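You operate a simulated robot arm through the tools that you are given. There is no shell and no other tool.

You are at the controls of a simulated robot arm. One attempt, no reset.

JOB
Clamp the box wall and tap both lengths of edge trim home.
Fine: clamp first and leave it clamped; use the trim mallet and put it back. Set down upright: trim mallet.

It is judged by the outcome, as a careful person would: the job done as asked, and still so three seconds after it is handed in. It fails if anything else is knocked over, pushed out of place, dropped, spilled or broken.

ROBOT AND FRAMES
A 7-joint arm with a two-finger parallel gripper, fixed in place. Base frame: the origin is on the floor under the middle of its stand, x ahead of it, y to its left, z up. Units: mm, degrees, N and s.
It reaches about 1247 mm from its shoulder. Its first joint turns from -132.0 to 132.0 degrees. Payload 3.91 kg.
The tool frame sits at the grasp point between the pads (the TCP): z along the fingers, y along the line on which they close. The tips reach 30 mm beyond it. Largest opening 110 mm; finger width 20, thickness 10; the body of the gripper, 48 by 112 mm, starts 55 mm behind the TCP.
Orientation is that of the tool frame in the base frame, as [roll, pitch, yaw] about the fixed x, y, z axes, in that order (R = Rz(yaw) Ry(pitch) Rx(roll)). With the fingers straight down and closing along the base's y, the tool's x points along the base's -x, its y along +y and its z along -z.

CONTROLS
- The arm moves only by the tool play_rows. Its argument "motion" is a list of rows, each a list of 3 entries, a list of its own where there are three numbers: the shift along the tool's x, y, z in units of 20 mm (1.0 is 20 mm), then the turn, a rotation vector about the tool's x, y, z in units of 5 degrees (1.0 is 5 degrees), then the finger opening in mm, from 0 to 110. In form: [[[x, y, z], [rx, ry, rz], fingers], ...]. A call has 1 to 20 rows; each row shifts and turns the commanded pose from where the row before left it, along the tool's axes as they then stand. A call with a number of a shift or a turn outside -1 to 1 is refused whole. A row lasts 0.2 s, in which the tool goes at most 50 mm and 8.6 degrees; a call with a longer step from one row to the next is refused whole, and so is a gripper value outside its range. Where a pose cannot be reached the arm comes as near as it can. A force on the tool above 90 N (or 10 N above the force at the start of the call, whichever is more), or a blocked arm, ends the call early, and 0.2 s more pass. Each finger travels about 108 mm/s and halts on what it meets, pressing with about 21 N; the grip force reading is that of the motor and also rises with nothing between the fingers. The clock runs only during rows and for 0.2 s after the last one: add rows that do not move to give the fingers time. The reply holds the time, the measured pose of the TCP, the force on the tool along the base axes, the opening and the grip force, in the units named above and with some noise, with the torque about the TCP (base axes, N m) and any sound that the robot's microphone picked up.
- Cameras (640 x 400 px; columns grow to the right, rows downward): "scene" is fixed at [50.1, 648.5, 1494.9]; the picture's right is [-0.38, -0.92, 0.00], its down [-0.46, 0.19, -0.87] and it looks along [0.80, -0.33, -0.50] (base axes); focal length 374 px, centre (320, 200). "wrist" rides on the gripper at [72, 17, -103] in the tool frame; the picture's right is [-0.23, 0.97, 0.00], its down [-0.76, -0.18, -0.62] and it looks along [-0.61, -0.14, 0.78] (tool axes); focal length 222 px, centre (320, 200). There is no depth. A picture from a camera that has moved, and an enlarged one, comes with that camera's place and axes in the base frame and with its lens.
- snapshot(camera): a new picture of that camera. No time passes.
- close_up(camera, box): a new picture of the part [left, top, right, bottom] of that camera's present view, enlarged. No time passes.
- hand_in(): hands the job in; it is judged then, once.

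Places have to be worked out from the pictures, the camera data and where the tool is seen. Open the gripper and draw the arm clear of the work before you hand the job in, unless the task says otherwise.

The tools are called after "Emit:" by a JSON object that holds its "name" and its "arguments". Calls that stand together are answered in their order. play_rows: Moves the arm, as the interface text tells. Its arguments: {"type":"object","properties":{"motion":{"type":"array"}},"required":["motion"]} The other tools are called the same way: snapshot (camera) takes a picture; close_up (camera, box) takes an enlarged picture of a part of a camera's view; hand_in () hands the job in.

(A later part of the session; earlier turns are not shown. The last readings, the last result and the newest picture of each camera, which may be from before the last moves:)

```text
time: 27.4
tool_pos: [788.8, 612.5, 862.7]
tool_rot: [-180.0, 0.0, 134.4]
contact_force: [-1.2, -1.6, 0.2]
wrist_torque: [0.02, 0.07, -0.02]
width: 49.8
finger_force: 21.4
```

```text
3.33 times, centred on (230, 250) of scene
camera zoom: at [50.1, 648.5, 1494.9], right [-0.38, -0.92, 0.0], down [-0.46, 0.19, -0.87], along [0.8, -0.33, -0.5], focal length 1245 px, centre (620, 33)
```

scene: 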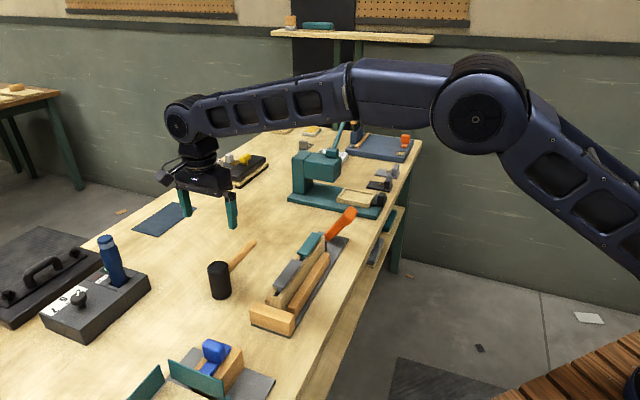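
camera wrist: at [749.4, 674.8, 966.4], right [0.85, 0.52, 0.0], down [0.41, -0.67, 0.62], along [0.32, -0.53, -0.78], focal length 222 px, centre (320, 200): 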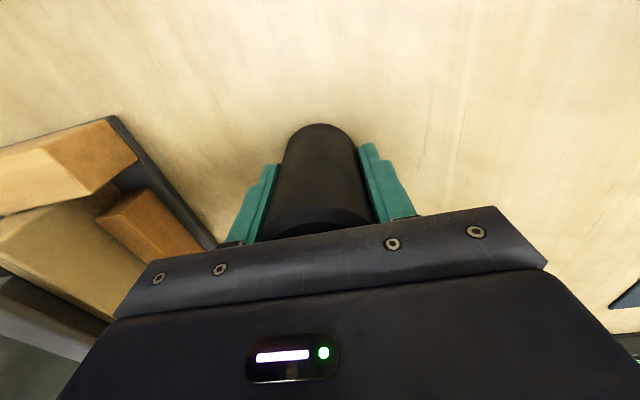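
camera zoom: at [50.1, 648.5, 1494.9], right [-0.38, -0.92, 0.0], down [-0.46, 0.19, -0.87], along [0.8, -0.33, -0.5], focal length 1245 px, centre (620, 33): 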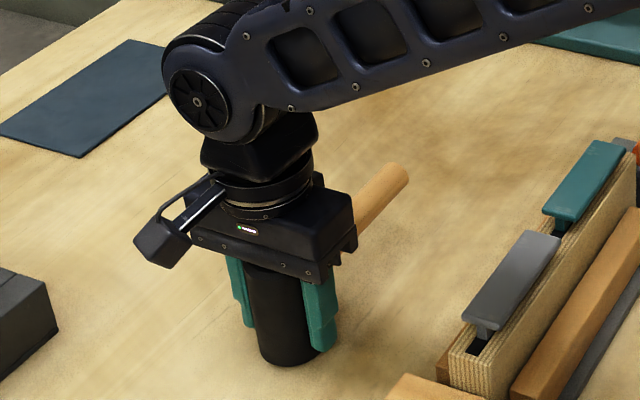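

The grip is solid at 49.8 mm and 21 N, and the grasp pose on the table is (788.6, 612.5, 862.6), which I'll use for putting it back. I'll lift straight up and check the hold.

Emit:
{"name": "play_rows", "arguments": {"motion": [[[0, 0, -0.5], [0, 0, 0], 20], [[0, 0, -0.5], [0, 0, 0], 20], [[0, 0, -1], [0, 0, 0], 20], [[0, 0, -1], [0, 0, 0], 20], [[0, 0, -1], [0, 0, 0], 20], [[0, 0, 0], [0, 0, 0], 20]]}}

Emit:
{"name": "close_up", "arguments": {"camera": "scene", "box": [150, 160, 310, 280]}}

Emit:
{"name": "snapshot", "arguments": {"camera": "wrist"}}

```text
time: 28.8
tool_pos: [787.7, 613.2, 943.1]
tool_rot: [-180.0, 0.0, 134.4]
contact_force: [0.1, 0.1, -3.8]
wrist_torque: [0.05, 0.07, 0.01]
width: 49.5
finger_force: 20.5
```

```text
3.33 times, centred on (230, 220) of scene
camera zoom: at [50.1, 648.5, 1494.9], right [-0.38, -0.92, 0.0], down [-0.46, 0.19, -0.87], along [0.8, -0.33, -0.5], focal length 1245 px, centre (620, 133)
```

zoom: 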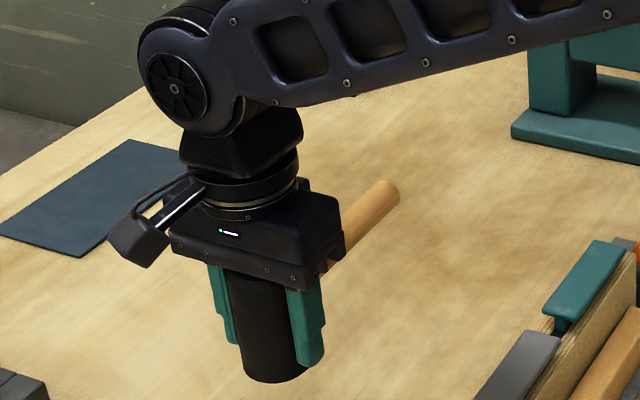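

```text
taken
camera wrist: at [749.3, 674.7, 1046.7], right [0.85, 0.52, 0.0], down [0.41, -0.67, 0.62], along [0.32, -0.53, -0.78], focal length 222 px, centre (320, 200)
```

wrist: 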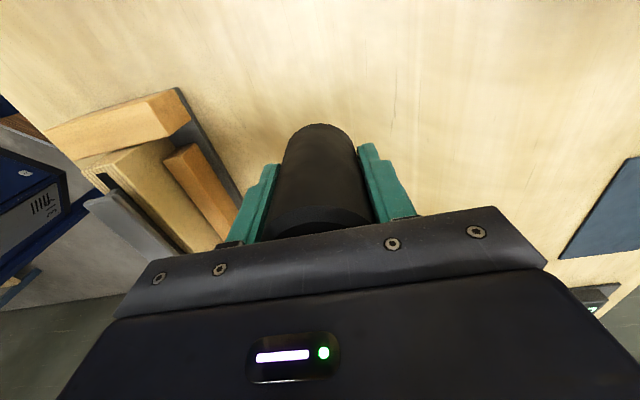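

The mallet weighs about 3.8 N and is held firmly. I'll raise it well above the lever's height and carry it to above the teal trim's centre, about (783, 373).

Emit:
{"name": "play_rows", "arguments": {"motion": [[[0, 0, -0.87], [0, 0, 0], 20], [[0, 0, -0.87], [0, 0, 0], 20], [[0, 0, -0.87], [0, 0, 0], 20], [[0, 0, -0.87], [0, 0, 0], 20], [[0, 0, -0.87], [0, 0, 0], 20], [[-0.84, -0.857, 0], [0, 0, 0], 20], [[-0.84, -0.857, 0], [0, 0, 0], 20], [[-0.84, -0.857, 0], [0, 0, 0], 20], [[-0.84, -0.857, 0], [0, 0, 0], 20], [[-0.84, -0.857, 0], [0, 0, 0], 20], [[-0.84, -0.857, 0], [0, 0, 0], 20], [[-0.84, -0.857, 0], [0, 0, 0], 20], [[-0.84, -0.857, 0], [0, 0, 0], 20], [[-0.84, -0.857, 0], [0, 0, 0], 20], [[-0.84, -0.857, 0], [0, 0, 0], 20], [[0, 0, 0], [0, 0, 0], 20]]}}

Emit:
{"name": "snapshot", "arguments": {"camera": "wrist"}}

Emit:
{"name": "snapshot", "arguments": {"camera": "scene"}}

Emit:
{"name": "close_up", "arguments": {"camera": "scene", "box": [230, 150, 390, 340]}}

```text
time: 32.2
tool_pos: [783.6, 371.8, 1029.1]
tool_rot: [-179.9, -0.1, 134.4]
contact_force: [-0.2, -0.3, -4.2]
wrist_torque: [0.03, 0.03, 0.04]
width: 49.8
finger_force: 21.0
```

```text
taken
camera wrist: at [745.5, 434.8, 1133.7], right [0.85, 0.52, 0.0], down [0.41, -0.67, 0.62], along [0.32, -0.53, -0.78], focal length 222 px, centre (320, 200)
```

wrist: 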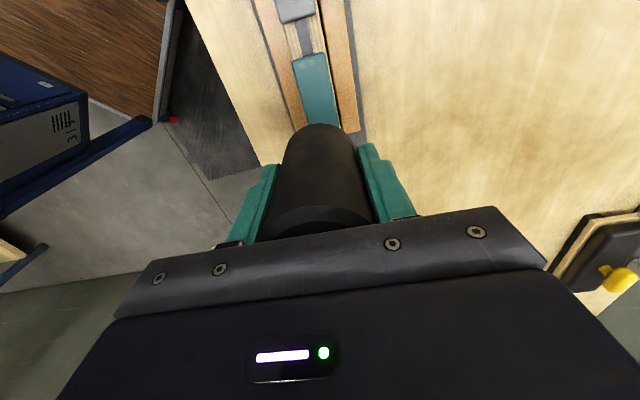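

```text
taken
```

scene: 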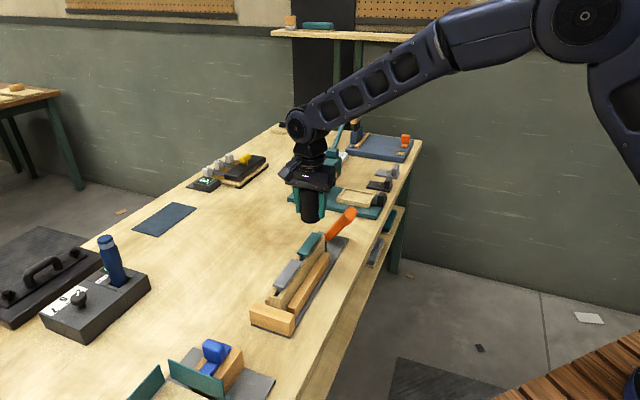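

```text
2.11 times, centred on (310, 245) of scene
camera zoom: at [50.1, 648.5, 1494.9], right [-0.38, -0.92, 0.0], down [-0.46, 0.19, -0.87], along [0.8, -0.33, -0.5], focal length 786 px, centre (341, 105)
```

zoom: 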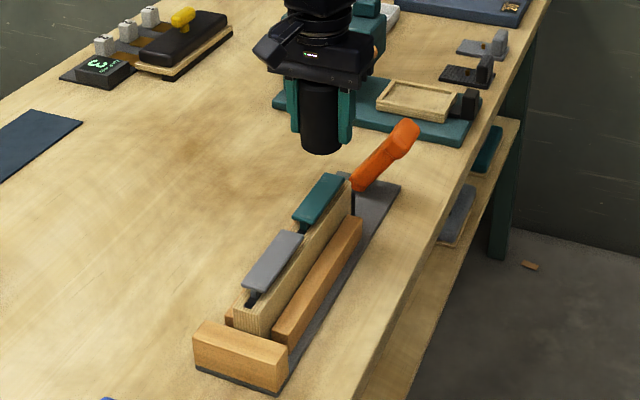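

The head is centred over the teal trim within about 2 mm. I'll descend to just above it, then creep down to find the contact height.

Emit:
{"name": "play_rows", "arguments": {"motion": [[[0, 0, 1], [0, 0, 0], 20], [[0, 0, 1], [0, 0, 0], 20], [[0, 0, 0.75], [0, 0, 0], 20], [[0, 0, 0.3], [0, 0, 0], 20], [[0, 0, 0.0], [0, 0, 0], 20]]}}

Emit:
{"name": "close_up", "arguments": {"camera": "scene", "box": [260, 190, 360, 290]}}

Emit:
{"name": "snapshot", "arguments": {"camera": "wrist"}}

```text
time: 33.4
tool_pos: [782.7, 371.4, 968.6]
tool_rot: [-180.0, 0.1, 134.4]
contact_force: [0.5, -0.3, -4.3]
wrist_torque: [0.02, 0.06, 0.0]
width: 49.5
finger_force: 21.2
```

```text
4.00 times, centred on (310, 240) of scene
camera zoom: at [50.1, 648.5, 1494.9], right [-0.38, -0.92, 0.0], down [-0.46, 0.19, -0.87], along [0.8, -0.33, -0.5], focal length 1494 px, centre (360, 40)
```

zoom: 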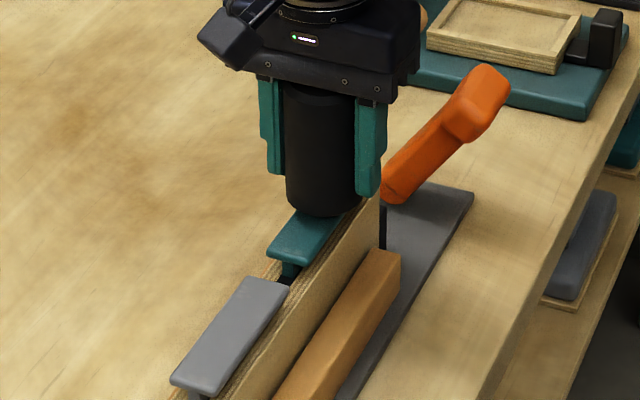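

```text
taken
camera wrist: at [744.7, 435.1, 1072.3], right [0.85, 0.52, 0.0], down [0.41, -0.67, 0.62], along [0.32, -0.53, -0.78], focal length 222 px, centre (320, 200)
```

wrist: 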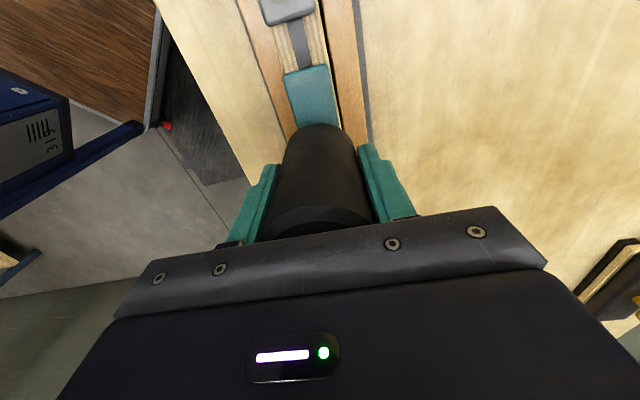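

The head bottom sits just above the trim and is clear of the lever. I'll creep down in 4 mm steps and watch the force.

Emit:
{"name": "play_rows", "arguments": {"motion": [[[0, 0, 0.2], [0, 0, 0], 20], [[0, 0, 0.2], [0, 0, 0], 20], [[0, 0, 0.2], [0, 0, 0], 20], [[0, 0, 0.2], [0, 0, 0], 20]]}}

Emit:
{"name": "close_up", "arguments": {"camera": "scene", "box": [260, 190, 360, 290]}}

```text
time: 34.4
tool_pos: [783.7, 373.6, 955.3]
tool_rot: [179.8, -0.1, 134.5]
contact_force: [-0.7, -1.2, 22.0]
wrist_torque: [-0.16, 0.05, 0.01]
width: 49.9
finger_force: 20.6
```

```text
4.00 times, centred on (310, 240) of scene
camera zoom: at [50.1, 648.5, 1494.9], right [-0.38, -0.92, 0.0], down [-0.46, 0.19, -0.87], along [0.8, -0.33, -0.5], focal length 1494 px, centre (360, 40)
```

zoom: 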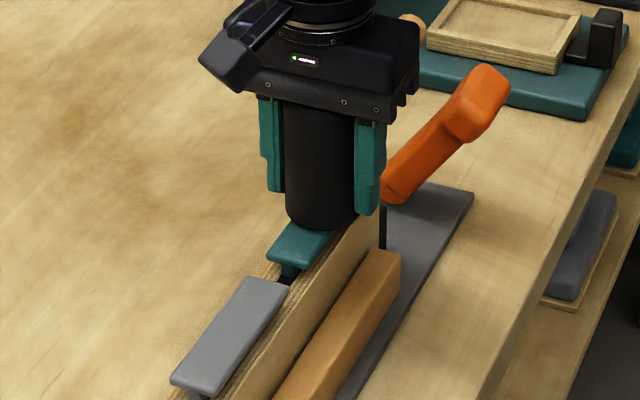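

Contact is at TCP z about 955, so the trim top is near z 913, and it isn't moving under a slow 26 N press. I'll lift and give a brisk tap with a small overshoot, then lift off again.

Emit:
{"name": "play_rows", "arguments": {"motion": [[[0, 0, -0.7], [0, 0, 0], 20], [[0, 0, -0.8], [0, 0, 0], 20], [[0, 0, 0], [0, 0, 0], 20], [[0, 0, 1], [0, 0, 0], 20], [[0, 0, 0.9], [0, 0, 0], 20], [[0, 0, -1], [0, 0, 0], 20], [[0, 0, 0], [0, 0, 0], 20]]}}

Emit:
{"name": "close_up", "arguments": {"camera": "scene", "box": [260, 190, 360, 290]}}

Emit:
{"name": "snapshot", "arguments": {"camera": "wrist"}}

```text
time: 36.0
tool_pos: [783.0, 373.8, 962.6]
tool_rot: [-180.0, 0.1, 134.5]
contact_force: [0.6, -0.1, -4.2]
wrist_torque: [0.05, 0.06, -0.04]
width: 49.6
finger_force: 20.7
```

```text
4.00 times, centred on (310, 240) of scene
camera zoom: at [50.1, 648.5, 1494.9], right [-0.38, -0.92, 0.0], down [-0.46, 0.19, -0.87], along [0.8, -0.33, -0.5], focal length 1494 px, centre (360, 40)
```

zoom: 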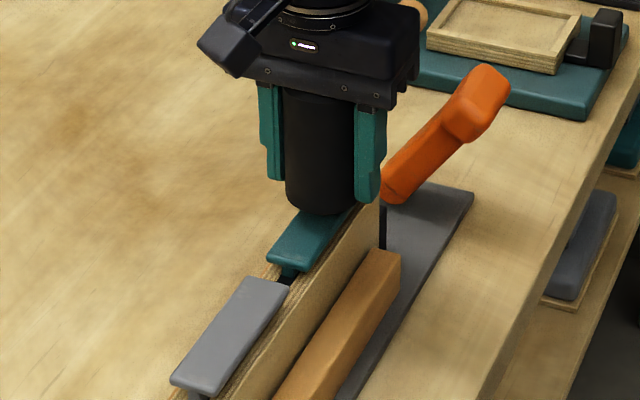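

```text
taken
camera wrist: at [744.7, 435.4, 1067.8], right [0.85, 0.52, 0.0], down [0.41, -0.67, 0.62], along [0.32, -0.53, -0.78], focal length 222 px, centre (320, 200)
```

wrist: 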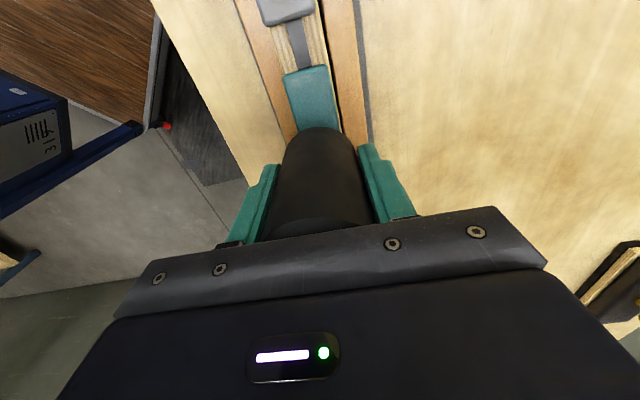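

The tap seems to have lowered the trim, but the head also slid up a few mm in my grip. I'll zoom in on the gap under the trims to measure progress.

Emit:
{"name": "close_up", "arguments": {"camera": "scene", "box": [296, 225, 336, 265]}}

Emit:
{"name": "close_up", "arguments": {"camera": "wrist", "box": [250, 0, 400, 130]}}

Emit:
{"name": "close_up", "arguments": {"camera": "scene", "box": [280, 180, 340, 260]}}

```text
10.00 times, centred on (316, 245) of scene
camera zoom: at [50.1, 648.5, 1494.9], right [-0.38, -0.92, 0.0], down [-0.46, 0.19, -0.87], along [0.8, -0.33, -0.5], focal length 3736 px, centre (360, -250)
```

zoom: 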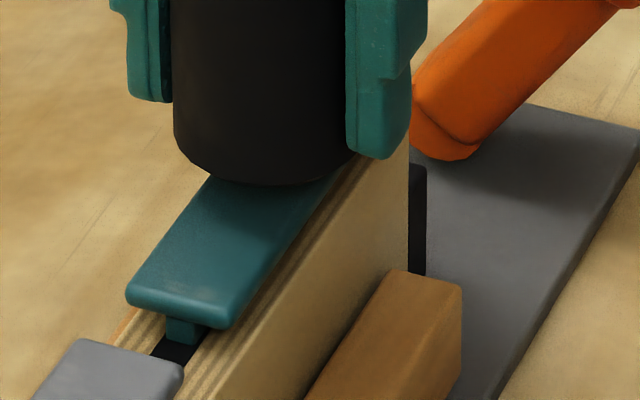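

```text
3.08 times, centred on (325, 65) of wrist
camera zoom: at [744.7, 435.4, 1067.8], right [0.85, 0.52, 0.0], down [0.41, -0.67, 0.62], along [0.32, -0.53, -0.78], focal length 684 px, centre (305, 615)
```

zoom: 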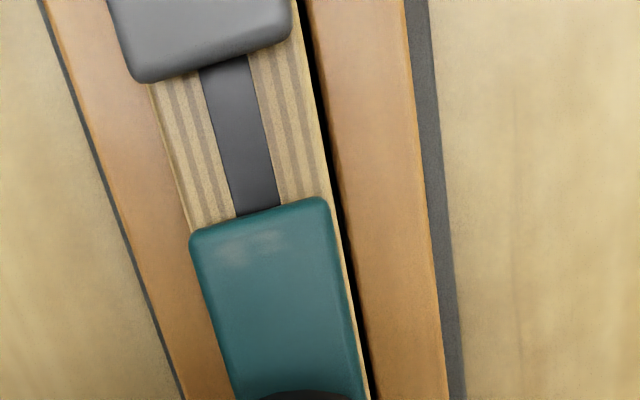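

```text
5.00 times, centred on (310, 220) of scene
camera zoom: at [50.1, 648.5, 1494.9], right [-0.38, -0.92, 0.0], down [-0.46, 0.19, -0.87], along [0.8, -0.33, -0.5], focal length 1868 px, centre (370, 100)
```

zoom: 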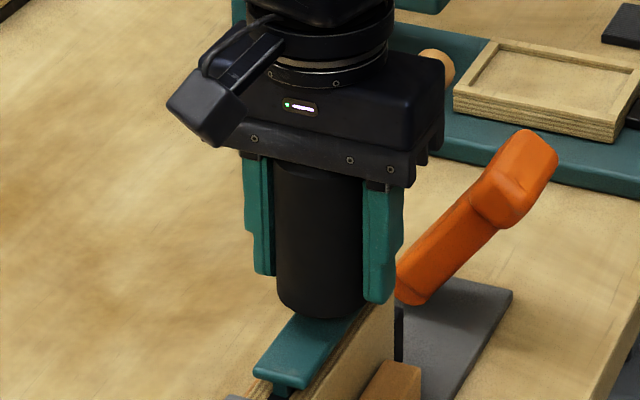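

The teal trim has gone down about 4–5 mm with roughly 7 mm still showing. I'll give two more brisk taps slightly deeper.

Emit:
{"name": "play_rows", "arguments": {"motion": [[[0, 0, -0.5], [0, 0, 0], 20], [[0, 0, 0], [0, 0, 0], 20], [[0, 0, 1], [0, 0, 0], 20], [[0, 0, 0.75], [0, 0, 0], 20], [[0, 0, -1], [0, 0, 0], 20], [[0, 0, -0.2], [0, 0, 0], 20], [[0, 0, 0], [0, 0, 0], 20], [[0, 0, 1], [0, 0, 0], 20], [[0, 0, 0.3], [0, 0, 0], 20], [[0, 0, -1], [0, 0, 0], 20], [[0, 0, 0], [0, 0, 0], 20]]}}

Emit:
{"name": "close_up", "arguments": {"camera": "scene", "box": [296, 225, 336, 265]}}

Emit:
{"name": "close_up", "arguments": {"camera": "scene", "box": [280, 180, 340, 260]}}

```text
time: 38.4
tool_pos: [783.7, 372.2, 957.7]
tool_rot: [180.0, 0.0, 134.4]
contact_force: [-0.2, -0.5, -4.3]
wrist_torque: [0.05, 0.04, -0.01]
width: 49.5
finger_force: 20.8
```

```text
10.00 times, centred on (316, 245) of scene
camera zoom: at [50.1, 648.5, 1494.9], right [-0.38, -0.92, 0.0], down [-0.46, 0.19, -0.87], along [0.8, -0.33, -0.5], focal length 3736 px, centre (360, -250)
```

zoom: 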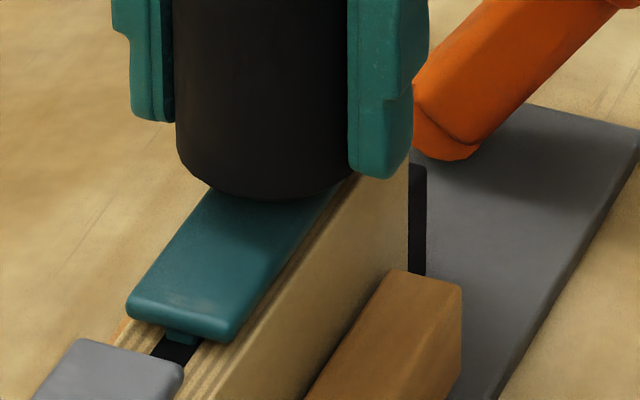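

```text
5.00 times, centred on (310, 220) of scene
camera zoom: at [50.1, 648.5, 1494.9], right [-0.38, -0.92, 0.0], down [-0.46, 0.19, -0.87], along [0.8, -0.33, -0.5], focal length 1868 px, centre (370, 100)
```

zoom: 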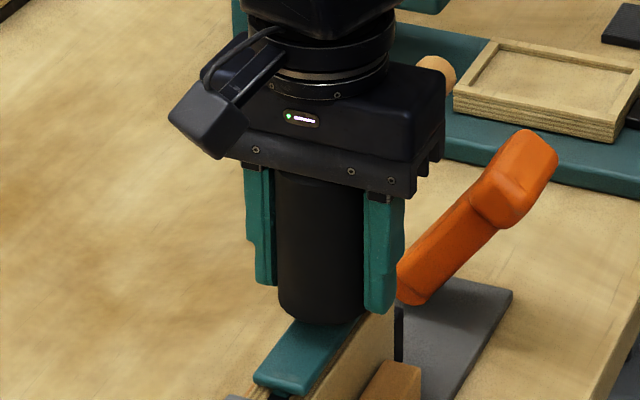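

The cap dropped about another 3 mm and only a sliver of the stem still shows. I'll tap twice more, a bit deeper each time.

Emit:
{"name": "play_rows", "arguments": {"motion": [[[0, 0, -0.5], [0, 0, 0], 20], [[0, 0, 0], [0, 0, 0], 20], [[0, 0, 1], [0, 0, 0], 20], [[0, 0, 0.6], [0, 0, 0], 20], [[0, 0, -1], [0, 0, 0], 20], [[0, 0, -0.2], [0, 0, 0], 20], [[0, 0, 0], [0, 0, 0], 20], [[0, 0, 1], [0, 0, 0], 20], [[0, 0, 0.3], [0, 0, 0], 20], [[0, 0, -1], [0, 0, 0], 20], [[0, 0, 0], [0, 0, 0], 20]]}}

Emit:
{"name": "close_up", "arguments": {"camera": "scene", "box": [296, 225, 336, 265]}}

Emit:
{"name": "close_up", "arguments": {"camera": "scene", "box": [280, 180, 340, 260]}}

```text
time: 40.8
tool_pos: [783.1, 373.8, 954.2]
tool_rot: [-180.0, 0.0, 134.4]
contact_force: [-0.2, 0.6, -4.3]
wrist_torque: [0.11, 0.03, -0.01]
width: 49.7
finger_force: 20.8
```

```text
10.00 times, centred on (316, 245) of scene
camera zoom: at [50.1, 648.5, 1494.9], right [-0.38, -0.92, 0.0], down [-0.46, 0.19, -0.87], along [0.8, -0.33, -0.5], focal length 3736 px, centre (360, -250)
```

zoom: 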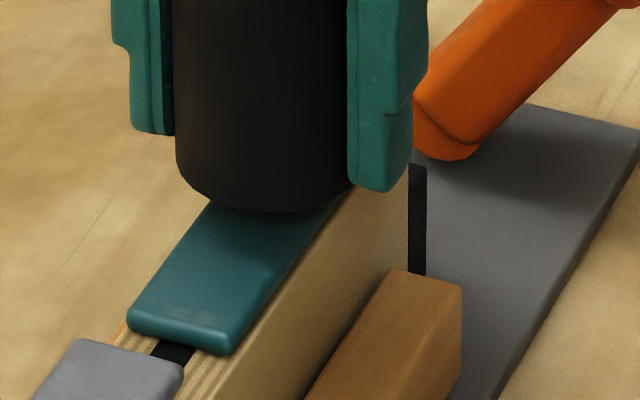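

```text
5.00 times, centred on (310, 220) of scene
camera zoom: at [50.1, 648.5, 1494.9], right [-0.38, -0.92, 0.0], down [-0.46, 0.19, -0.87], along [0.8, -0.33, -0.5], focal length 1868 px, centre (370, 100)
```

zoom: 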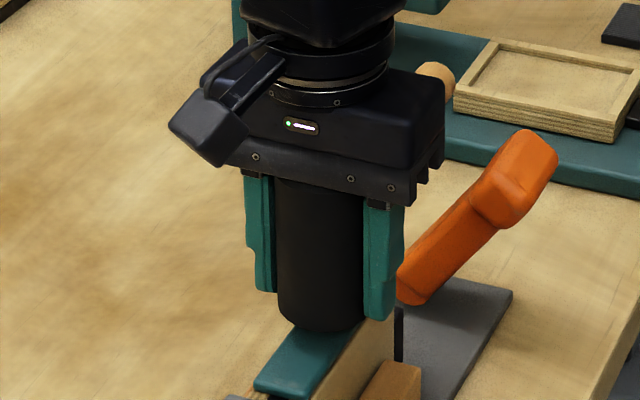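

The teal cap now looks close to flush with the wall top. I'll tap twice more to confirm it is fully home, meaning no further movement.

Emit:
{"name": "play_rows", "arguments": {"motion": [[[0, 0, -0.5], [0, 0, 0], 20], [[0, 0, 0], [0, 0, 0], 20], [[0, 0, 1], [0, 0, 0], 20], [[0, 0, 0.6], [0, 0, 0], 20], [[0, 0, -1], [0, 0, 0], 20], [[0, 0, -0.2], [0, 0, 0], 20], [[0, 0, 0], [0, 0, 0], 20], [[0, 0, 1], [0, 0, 0], 20], [[0, 0, 0.2], [0, 0, 0], 20]]}}

Emit:
{"name": "close_up", "arguments": {"camera": "scene", "box": [296, 225, 336, 265]}}

```text
time: 42.8
tool_pos: [784.3, 371.6, 935.4]
tool_rot: [179.7, 0.0, 134.4]
contact_force: [-4.1, -1.9, 41.8]
wrist_torque: [-0.34, 0.19, -0.02]
width: 49.6
finger_force: 20.6
```

```text
10.00 times, centred on (316, 245) of scene
camera zoom: at [50.1, 648.5, 1494.9], right [-0.38, -0.92, 0.0], down [-0.46, 0.19, -0.87], along [0.8, -0.33, -0.5], focal length 3736 px, centre (360, -250)
```

zoom: 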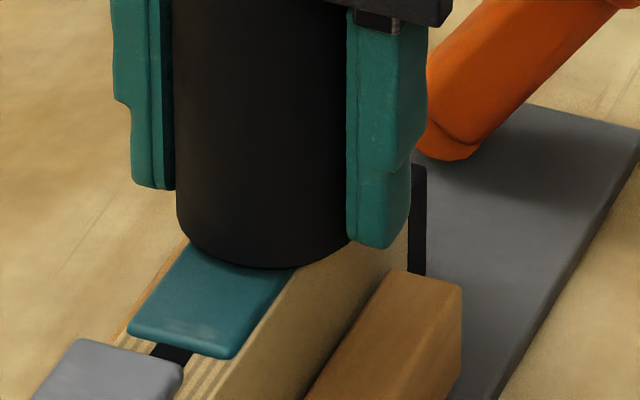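

With 46 N pressing, the cap moved only about 1 mm more. I'll press slightly harder from here, then lift off and inspect the seat.

Emit:
{"name": "play_rows", "arguments": {"motion": [[[0, 0, 0.1], [0, 0, 0], 20], [[0, 0, 0.1], [0, 0, 0], 20], [[0, 0, 0], [0, 0, 0], 20]]}}

Emit:
{"name": "close_up", "arguments": {"camera": "scene", "box": [296, 225, 336, 265]}}

```text
time: 43.6
tool_pos: [783.9, 372.7, 932.4]
tool_rot: [179.6, 0.1, 134.3]
contact_force: [2.8, -3.6, 79.2]
wrist_torque: [-0.47, 0.19, 0.05]
width: 49.7
finger_force: 20.6
```

```text
10.00 times, centred on (316, 245) of scene
camera zoom: at [50.1, 648.5, 1494.9], right [-0.38, -0.92, 0.0], down [-0.46, 0.19, -0.87], along [0.8, -0.33, -0.5], focal length 3736 px, centre (360, -250)
```

zoom: 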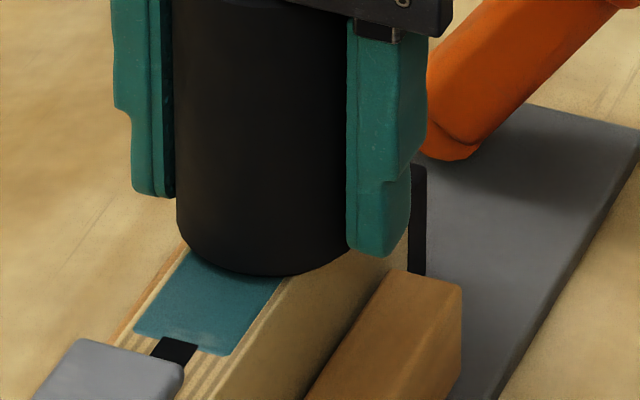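

Under 79 N the teal cap now looks level with the wall top. I'll lift off and inspect it closely before doing anything else.

Emit:
{"name": "play_rows", "arguments": {"motion": [[[0, 0, -0.5], [0, 0, 0], 20], [[0, 0, -1], [0, 0, 0], 20], [[0, 0, -1], [0, 0, 0], 20], [[0, 0, -1], [0, 0, 0], 20], [[0, 0, -1], [0, 0, 0], 20], [[0, 0, 0], [0, 0, 0], 20]]}}

Emit:
{"name": "close_up", "arguments": {"camera": "scene", "box": [286, 225, 336, 275]}}

Emit:
{"name": "snapshot", "arguments": {"camera": "wrist"}}

Emit:
{"name": "close_up", "arguments": {"camera": "scene", "box": [270, 150, 350, 270]}}

```text
time: 45.0
tool_pos: [783.9, 372.6, 1017.5]
tool_rot: [-180.0, 0.0, 134.4]
contact_force: [0.3, 0.2, -4.2]
wrist_torque: [0.05, 0.06, 0.01]
width: 49.7
finger_force: 21.2
```

```text
8.00 times, centred on (311, 250) of scene
camera zoom: at [50.1, 648.5, 1494.9], right [-0.38, -0.92, 0.0], down [-0.46, 0.19, -0.87], along [0.8, -0.33, -0.5], focal length 2989 px, centre (392, -200)
```

zoom: 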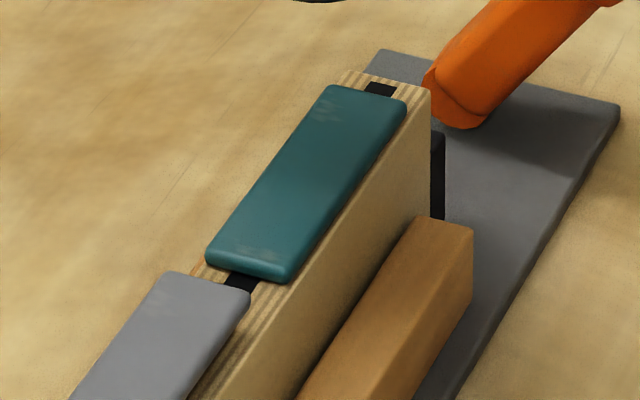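

```text
taken
camera wrist: at [745.0, 434.7, 1121.4], right [0.85, 0.52, 0.0], down [0.41, -0.67, 0.62], along [0.32, -0.53, -0.78], focal length 222 px, centre (320, 200)
```

wrist: 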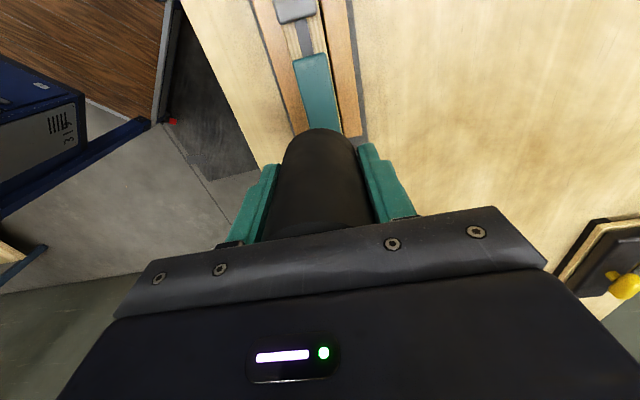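

```text
3.33 times, centred on (310, 210) of scene
camera zoom: at [50.1, 648.5, 1494.9], right [-0.38, -0.92, 0.0], down [-0.46, 0.19, -0.87], along [0.8, -0.33, -0.5], focal length 1245 px, centre (353, 167)
```

zoom: 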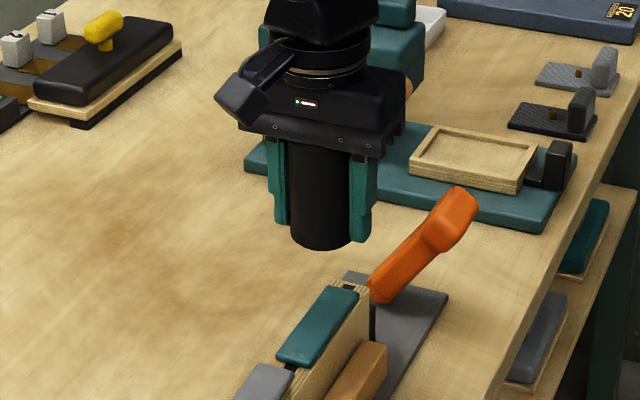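

With the load off, the teal cap sits cleanly on the wall top along its whole length, so it is home. Next I'll move along the wall to above the grey trim's centre, about (695.7, 462.7).

Emit:
{"name": "play_rows", "arguments": {"motion": [[[0.9, 0, 0], [0, 0, 0], 20], [[0.9, 0, 0], [0, 0, 0], 20], [[0.9, 0, 0], [0, 0, 0], 20], [[0.9, 0, 0], [0, 0, 0], 20], [[0.9, 0, 0], [0, 0, 0], 20], [[0.9, 0, 0], [0, 0, 0], 20], [[0.9, 0, 0], [0, 0, 0], 20], [[0, 0, 0], [0, 0, 0], 20]]}}

Emit:
{"name": "snapshot", "arguments": {"camera": "wrist"}}

Emit:
{"name": "close_up", "arguments": {"camera": "scene", "box": [230, 180, 350, 330]}}

```text
time: 46.8
tool_pos: [694.7, 462.4, 1017.3]
tool_rot: [179.9, 0.0, 134.5]
contact_force: [0.3, -0.1, -4.8]
wrist_torque: [0.07, 0.05, 0.0]
width: 49.5
finger_force: 20.5
```

```text
taken
camera wrist: at [656.6, 524.6, 1121.1], right [0.85, 0.52, 0.0], down [0.41, -0.67, 0.62], along [0.32, -0.53, -0.78], focal length 222 px, centre (320, 200)
```

wrist: 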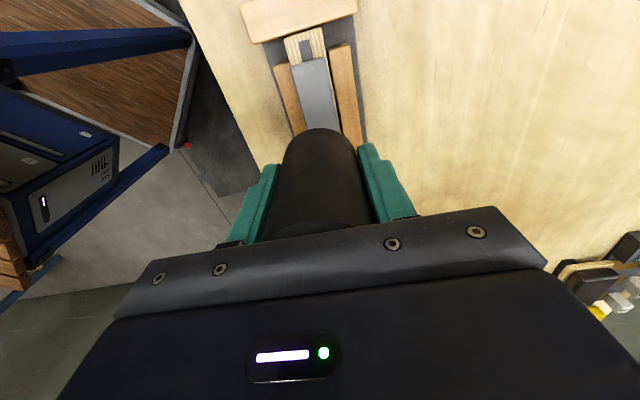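

```text
2.67 times, centred on (290, 255) of scene
camera zoom: at [50.1, 648.5, 1494.9], right [-0.38, -0.92, 0.0], down [-0.46, 0.19, -0.87], along [0.8, -0.33, -0.5], focal length 996 px, centre (400, 53)
```

zoom: 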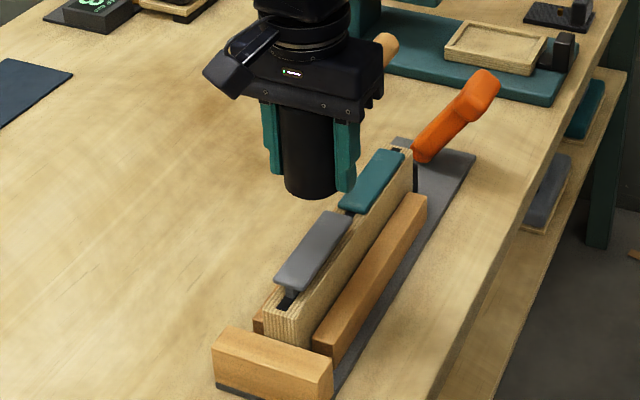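

The head is centred over the grey trim. I'll descend and creep down to find contact.

Emit:
{"name": "play_rows", "arguments": {"motion": [[[0, 0, 1], [0, 0, 0], 20], [[0, 0, 1], [0, 0, 0], 20], [[0, 0, 0.5], [0, 0, 0], 20], [[0, 0, 0.3], [0, 0, 0], 20], [[0, 0, 0.2], [0, 0, 0], 20], [[0, 0, 0.2], [0, 0, 0], 20], [[0, 0, 0.2], [0, 0, 0], 20]]}}

Emit:
{"name": "close_up", "arguments": {"camera": "scene", "box": [260, 220, 320, 290]}}

```text
time: 48.4
tool_pos: [695.5, 463.0, 949.7]
tool_rot: [179.9, -0.1, 134.4]
contact_force: [-2.1, -2.2, 9.8]
wrist_torque: [-0.12, 0.0, -0.02]
width: 49.4
finger_force: 21.1
```

```text
5.71 times, centred on (290, 255) of scene
camera zoom: at [50.1, 648.5, 1494.9], right [-0.38, -0.92, 0.0], down [-0.46, 0.19, -0.87], along [0.8, -0.33, -0.5], focal length 2135 px, centre (491, -114)
```

zoom: 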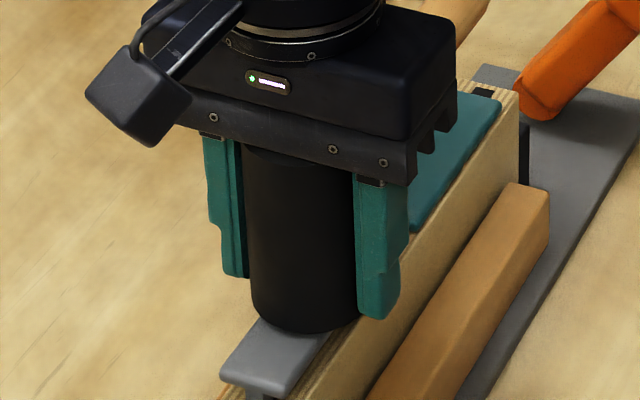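

Contact is at TCP z about 949.7. From the teal result the home height should be roughly 936, so I'll start tapping with brisk strokes.

Emit:
{"name": "play_rows", "arguments": {"motion": [[[0, 0, -1], [0, 0, 0], 20], [[0, 0, 0], [0, 0, 0], 20], [[0, 0, 1], [0, 0, 0], 20], [[0, 0, 0.35], [0, 0, 0], 20], [[0, 0, -1], [0, 0, 0], 20], [[0, 0, -0.1], [0, 0, 0], 20], [[0, 0, 0], [0, 0, 0], 20], [[0, 0, 1], [0, 0, 0], 20], [[0, 0, 0.25], [0, 0, 0], 20], [[0, 0, -1], [0, 0, 0], 20], [[0, 0, 0], [0, 0, 0], 20]]}}

Emit:
{"name": "close_up", "arguments": {"camera": "scene", "box": [260, 220, 320, 290]}}

```text
time: 50.8
tool_pos: [695.7, 461.2, 959.5]
tool_rot: [179.9, 0.0, 134.4]
contact_force: [-0.1, -0.7, -4.3]
wrist_torque: [0.07, 0.06, 0.01]
width: 49.7
finger_force: 21.0
```

```text
5.71 times, centred on (290, 255) of scene
camera zoom: at [50.1, 648.5, 1494.9], right [-0.38, -0.92, 0.0], down [-0.46, 0.19, -0.87], along [0.8, -0.33, -0.5], focal length 2135 px, centre (491, -114)
```

zoom: 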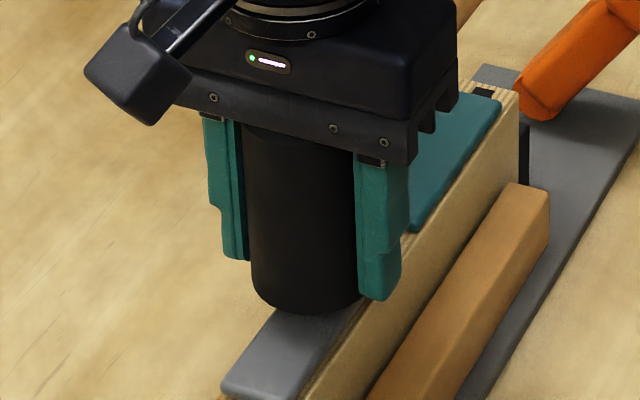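

The grey trim has gone down noticeably. I'll zoom on its near end to gauge what remains.

Emit:
{"name": "close_up", "arguments": {"camera": "scene", "box": [265, 255, 315, 305]}}

Emit:
{"name": "close_up", "arguments": {"camera": "wrist", "box": [250, 0, 400, 130]}}

```text
8.00 times, centred on (290, 280) of scene
camera zoom: at [50.1, 648.5, 1494.9], right [-0.38, -0.92, 0.0], down [-0.46, 0.19, -0.87], along [0.8, -0.33, -0.5], focal length 2989 px, centre (560, -440)
```

zoom: 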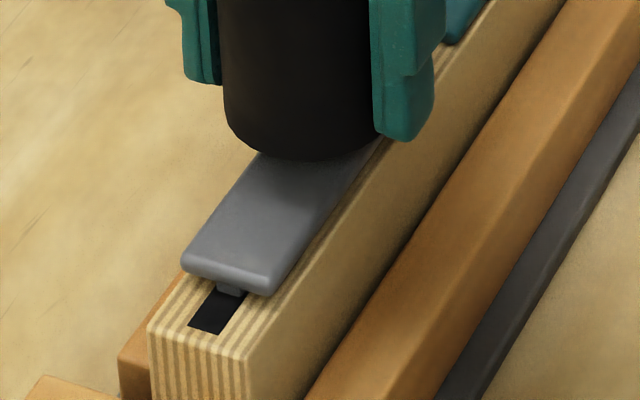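

```text
3.08 times, centred on (325, 65) of wrist
camera zoom: at [657.2, 524.4, 1063.4], right [0.85, 0.52, 0.0], down [0.41, -0.67, 0.62], along [0.32, -0.53, -0.78], focal length 684 px, centre (305, 615)
```

zoom: 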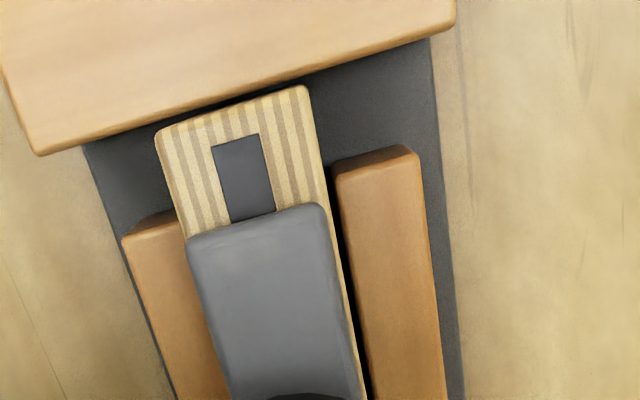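

About 3 mm of the grey stem still shows. I'll tap twice more, a little deeper.

Emit:
{"name": "play_rows", "arguments": {"motion": [[[0, 0, -0.4], [0, 0, 0], 20], [[0, 0, 0], [0, 0, 0], 20], [[0, 0, 1], [0, 0, 0], 20], [[0, 0, 0.55], [0, 0, 0], 20], [[0, 0, -1], [0, 0, 0], 20], [[0, 0, 0], [0, 0, 0], 20], [[0, 0, 1], [0, 0, 0], 20], [[0, 0, 0.1], [0, 0, 0], 20], [[0, 0, -1], [0, 0, 0], 20], [[0, 0, 0], [0, 0, 0], 20]]}}

Emit:
{"name": "close_up", "arguments": {"camera": "scene", "box": [265, 255, 315, 305]}}

```text
time: 53.0
tool_pos: [695.8, 461.3, 953.5]
tool_rot: [-180.0, -0.1, 134.5]
contact_force: [0.0, 0.7, -4.0]
wrist_torque: [0.08, 0.08, -0.01]
width: 49.5
finger_force: 21.2
```

```text
8.00 times, centred on (290, 280) of scene
camera zoom: at [50.1, 648.5, 1494.9], right [-0.38, -0.92, 0.0], down [-0.46, 0.19, -0.87], along [0.8, -0.33, -0.5], focal length 2989 px, centre (560, -440)
```

zoom: 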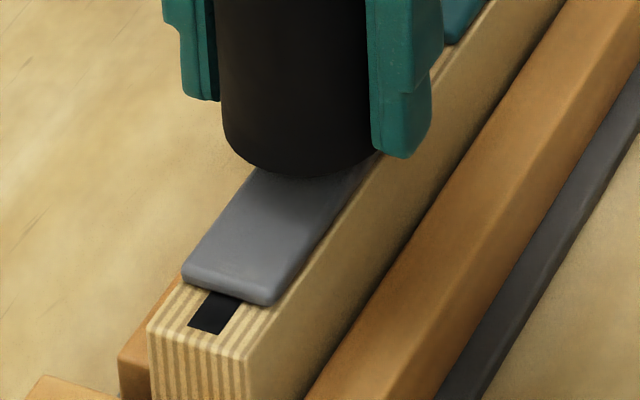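

The grey cap looks essentially seated. I'll give a final tap and a firm press, as on the teal one, to be sure it is fully home.

Emit:
{"name": "play_rows", "arguments": {"motion": [[[0, 0, -0.3], [0, 0, 0], 20], [[0, 0, 0], [0, 0, 0], 20], [[0, 0, 1], [0, 0, 0], 20], [[0, 0, 0.45], [0, 0, 0], 20], [[0, 0, 0.1], [0, 0, 0], 20], [[0, 0, 0], [0, 0, 0], 20]]}}

Emit:
{"name": "close_up", "arguments": {"camera": "scene", "box": [265, 255, 315, 305]}}

```text
time: 54.4
tool_pos: [695.0, 462.6, 933.6]
tool_rot: [179.8, 0.0, 134.5]
contact_force: [-0.1, -2.4, 60.6]
wrist_torque: [-0.41, -0.19, -0.02]
width: 49.4
finger_force: 20.7
```

```text
8.00 times, centred on (290, 280) of scene
camera zoom: at [50.1, 648.5, 1494.9], right [-0.38, -0.92, 0.0], down [-0.46, 0.19, -0.87], along [0.8, -0.33, -0.5], focal length 2989 px, centre (560, -440)
```

zoom: 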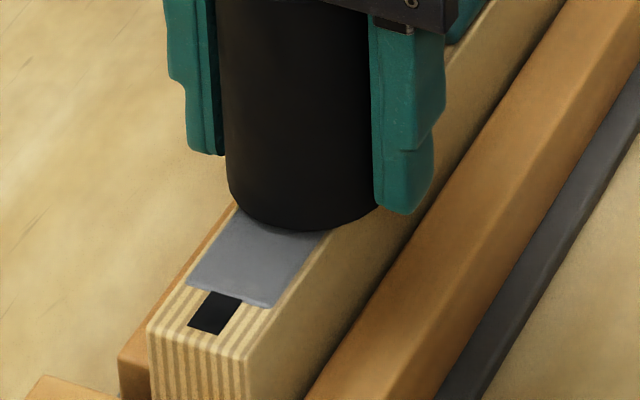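

Under 65 N the grey cap behaves just as the teal did at home. I'll lift clear and inspect both trims.

Emit:
{"name": "play_rows", "arguments": {"motion": [[[0, 0, -0.5], [0, 0, 0], 20], [[0, 0, -1], [0, 0, 0], 20], [[0, 0, -1], [0, 0, 0], 20], [[0, 0, -1], [0, 0, 0], 20], [[0, 0, -1], [0, 0, 0], 20], [[0, 0, 0], [0, 0, 0], 20]]}}

Emit:
{"name": "close_up", "arguments": {"camera": "scene", "box": [260, 225, 340, 305]}}

Emit:
{"name": "close_up", "arguments": {"camera": "wrist", "box": [250, 0, 400, 130]}}

Emit:
{"name": "close_up", "arguments": {"camera": "scene", "box": [265, 255, 315, 305]}}

```text
time: 55.8
tool_pos: [696.0, 462.4, 1019.2]
tool_rot: [179.9, 0.0, 134.4]
contact_force: [-0.7, -0.9, -3.7]
wrist_torque: [0.1, 0.07, -0.04]
width: 50.0
finger_force: 20.8
```

```text
5.00 times, centred on (300, 265) of scene
camera zoom: at [50.1, 648.5, 1494.9], right [-0.38, -0.92, 0.0], down [-0.46, 0.19, -0.87], along [0.8, -0.33, -0.5], focal length 1868 px, centre (420, -125)
```

zoom: 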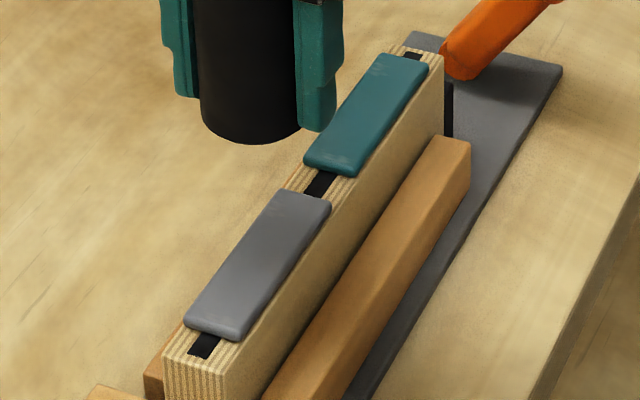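

```text
3.08 times, centred on (325, 65) of wrist
camera zoom: at [657.3, 525.2, 1123.6], right [0.85, 0.52, 0.0], down [0.41, -0.67, 0.62], along [0.32, -0.53, -0.78], focal length 684 px, centre (305, 615)
```

zoom: 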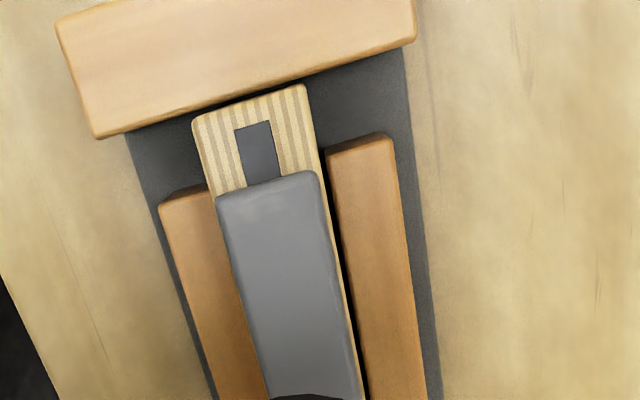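

```text
8.00 times, centred on (290, 280) of scene
camera zoom: at [50.1, 648.5, 1494.9], right [-0.38, -0.92, 0.0], down [-0.46, 0.19, -0.87], along [0.8, -0.33, -0.5], focal length 2989 px, centre (560, -440)
```

zoom: 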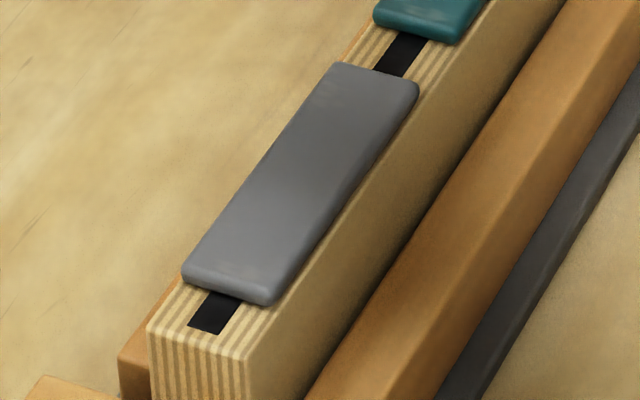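

Both caps sit on the wall top along their whole length and the clamp lever is still over. I'll carry the mallet back to its original spot at (788.6, 612.5), staying high.

Emit:
{"name": "play_rows", "arguments": {"motion": [[[0.2356, 0.951, 0], [0, 0, 0], 20], [[0.2356, 0.951, 0], [0, 0, 0], 20], [[0.2356, 0.951, 0], [0, 0, 0], 20], [[0.2356, 0.951, 0], [0, 0, 0], 20], [[0.2356, 0.951, 0], [0, 0, 0], 20], [[0.2356, 0.951, 0], [0, 0, 0], 20], [[0.2356, 0.951, 0], [0, 0, 0], 20], [[0.2356, 0.951, 0], [0, 0, 0], 20], [[0.2356, 0.951, 0], [0, 0, 0], 20], [[0, 0, 0], [0, 0, 0], 20], [[0, 0, 1], [0, 0, 0], 20], [[0, 0, 1], [0, 0, 0], 20], [[0, 0, 1], [0, 0, 0], 20], [[0, 0, 1], [0, 0, 0], 20], [[0, 0, 1], [0, 0, 0], 20], [[0, 0, 1], [0, 0, 0], 20], [[0, 0, 0.8], [0, 0, 0], 20], [[0, 0, 0], [0, 0, 0], 20]]}}

Emit:
{"name": "close_up", "arguments": {"camera": "scene", "box": [150, 190, 310, 310]}}

Emit:
{"name": "snapshot", "arguments": {"camera": "wrist"}}

```text
time: 59.6
tool_pos: [786.7, 612.2, 883.3]
tool_rot: [179.9, 0.1, 134.3]
contact_force: [0.2, -0.5, -3.8]
wrist_torque: [0.07, 0.08, -0.01]
width: 49.6
finger_force: 20.8
```

```text
3.33 times, centred on (230, 250) of scene
camera zoom: at [50.1, 648.5, 1494.9], right [-0.38, -0.92, 0.0], down [-0.46, 0.19, -0.87], along [0.8, -0.33, -0.5], focal length 1245 px, centre (620, 33)
```

zoom: 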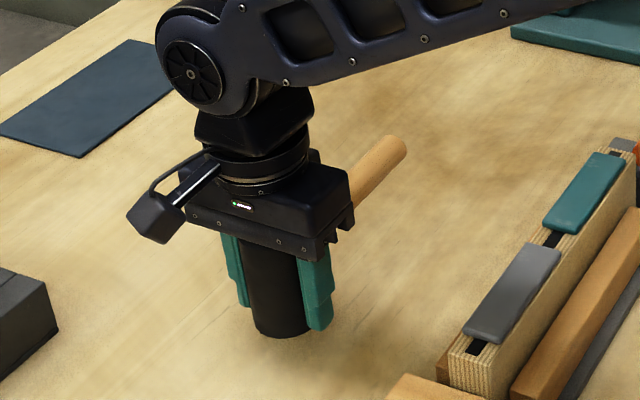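

```text
taken
camera wrist: at [749.2, 675.1, 987.0], right [0.85, 0.52, 0.0], down [0.41, -0.67, 0.62], along [0.32, -0.53, -0.78], focal length 222 px, centre (320, 200)
```

wrist: 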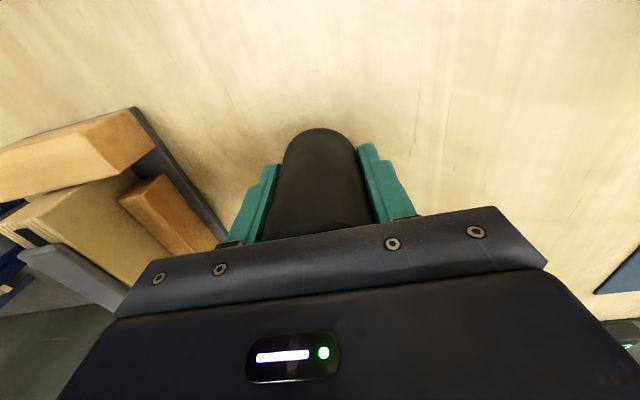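

The mallet hangs upright about 20 mm above its original spot. I'll lower most of the way, then creep to the table watching the force.

Emit:
{"name": "play_rows", "arguments": {"motion": [[[0, 0, 0.5], [0, 0, 0], 20], [[0, 0, 0.25], [0, 0, 0], 20], [[0, 0, 0.15], [0, 0, 0], 20], [[0, 0, 0.1], [0, 0, 0], 20], [[0, 0, 0], [0, 0, 0], 20]]}}

Emit:
{"name": "close_up", "arguments": {"camera": "scene", "box": [150, 190, 310, 310]}}

```text
time: 60.8
tool_pos: [788.4, 612.7, 864.6]
tool_rot: [180.0, -0.1, 134.4]
contact_force: [-0.2, -0.3, -4.7]
wrist_torque: [0.06, 0.08, 0.01]
width: 49.5
finger_force: 21.3
```

```text
3.33 times, centred on (230, 250) of scene
camera zoom: at [50.1, 648.5, 1494.9], right [-0.38, -0.92, 0.0], down [-0.46, 0.19, -0.87], along [0.8, -0.33, -0.5], focal length 1245 px, centre (620, 33)
```

zoom: 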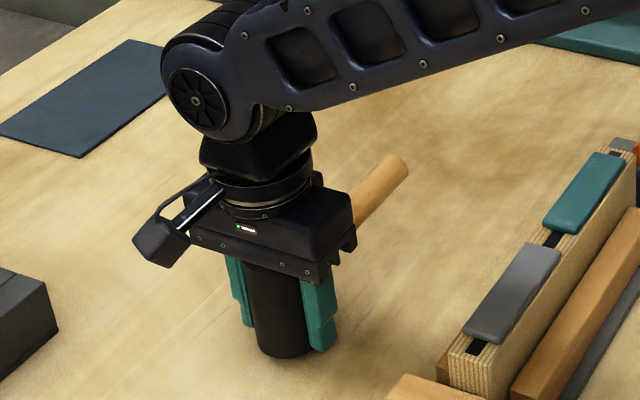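

There's no contact yet at TCP z 864.6. I'll keep creeping down in 2 mm steps.

Emit:
{"name": "play_rows", "arguments": {"motion": [[[0, 0, 0.1], [0, 0, 0], 20], [[0, 0, 0.1], [0, 0, 0], 20], [[0, 0, 0.1], [0, 0, 0], 20]]}}

```text
time: 61.6
tool_pos: [788.8, 613.1, 856.5]
tool_rot: [180.0, 0.1, 134.4]
contact_force: [0.2, 0.2, -4.5]
wrist_torque: [0.06, 0.06, 0.0]
width: 49.5
finger_force: 21.2
```

Still no contact at z 856.5. I'll go on in 1 mm steps, since the fingertips are close to the table too.

Emit:
{"name": "play_rows", "arguments": {"motion": [[[0, 0, 0.05], [0, 0, 0], 20], [[0, 0, 0.05], [0, 0, 0], 20]]}}

Emit:
{"name": "close_up", "arguments": {"camera": "scene", "box": [190, 250, 270, 310]}}

```text
time: 62.2
tool_pos: [787.6, 612.0, 855.9]
tool_rot: [180.0, 0.0, 134.4]
contact_force: [-0.5, -0.3, -1.2]
wrist_torque: [-0.03, 0.05, 0.01]
width: 49.9
finger_force: 21.4
```

```text
6.67 times, centred on (230, 280) of scene
camera zoom: at [50.1, 648.5, 1494.9], right [-0.38, -0.92, 0.0], down [-0.46, 0.19, -0.87], along [0.8, -0.33, -0.5], focal length 2491 px, centre (920, -333)
```

zoom: 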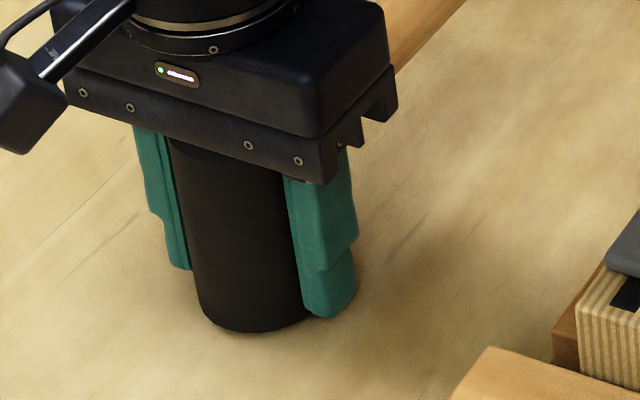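

The table has started to take the mallet's weight, with the reading going from −4.5 to −1.2 N. I'll go one more millimetre, then release gently.

Emit:
{"name": "play_rows", "arguments": {"motion": [[[0, 0, 0.04], [0, 0, 0], 20], [[0, 0, 0], [0, 0, 0], 20]]}}

```text
time: 62.8
tool_pos: [788.1, 613.2, 856.0]
tool_rot: [-179.9, -0.1, 134.4]
contact_force: [-1.8, -0.7, 6.3]
wrist_torque: [-0.18, 0.03, 0.0]
width: 49.7
finger_force: 21.5
```

The mallet is firmly on the table, pressed at about 10 N. I'll ease off half a millimetre and open the fingers slowly.

Emit:
{"name": "play_rows", "arguments": {"motion": [[[0, 0, -0.02], [0, 0, 0], 46], [[0, 0, 0], [0, 0, 0], 52], [[0, 0, 0], [0, 0, 0], 58], [[0, 0, 0], [0, 0, 0], 70], [[0, 0, 0], [0, 0, 0], 90], [[0, 0, 0], [0, 0, 0], 110], [[0, 0, 0], [0, 0, 0], 110]]}}

Emit:
{"name": "snapshot", "arguments": {"camera": "wrist"}}

Emit:
{"name": "close_up", "arguments": {"camera": "scene", "box": [150, 190, 310, 310]}}

```text
time: 64.4
tool_pos: [788.6, 611.5, 855.0]
tool_rot: [-180.0, 0.1, 134.4]
contact_force: [0.0, 0.5, -0.5]
wrist_torque: [-0.03, 0.03, 0.0]
width: 110.2
finger_force: 0.2
```

```text
taken
camera wrist: at [749.2, 675.0, 959.3], right [0.85, 0.52, 0.0], down [0.41, -0.67, 0.62], along [0.32, -0.53, -0.78], focal length 222 px, centre (320, 200)
```

wrist: 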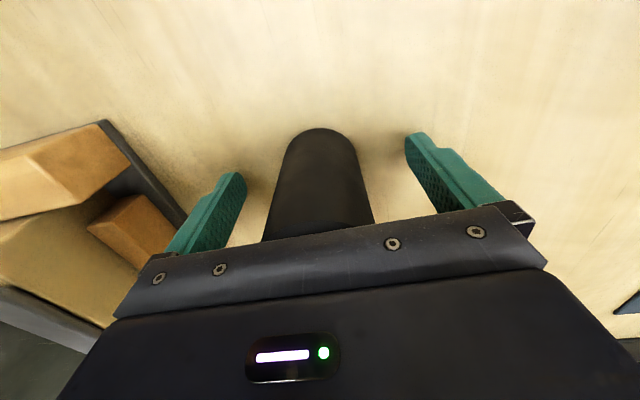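

```text
3.33 times, centred on (230, 250) of scene
camera zoom: at [50.1, 648.5, 1494.9], right [-0.38, -0.92, 0.0], down [-0.46, 0.19, -0.87], along [0.8, -0.33, -0.5], focal length 1245 px, centre (620, 33)
```

zoom: 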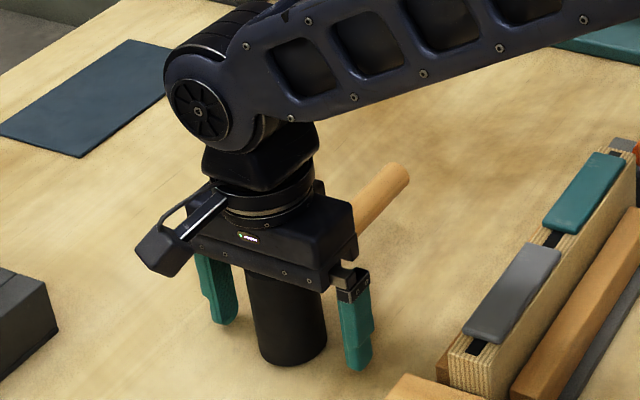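

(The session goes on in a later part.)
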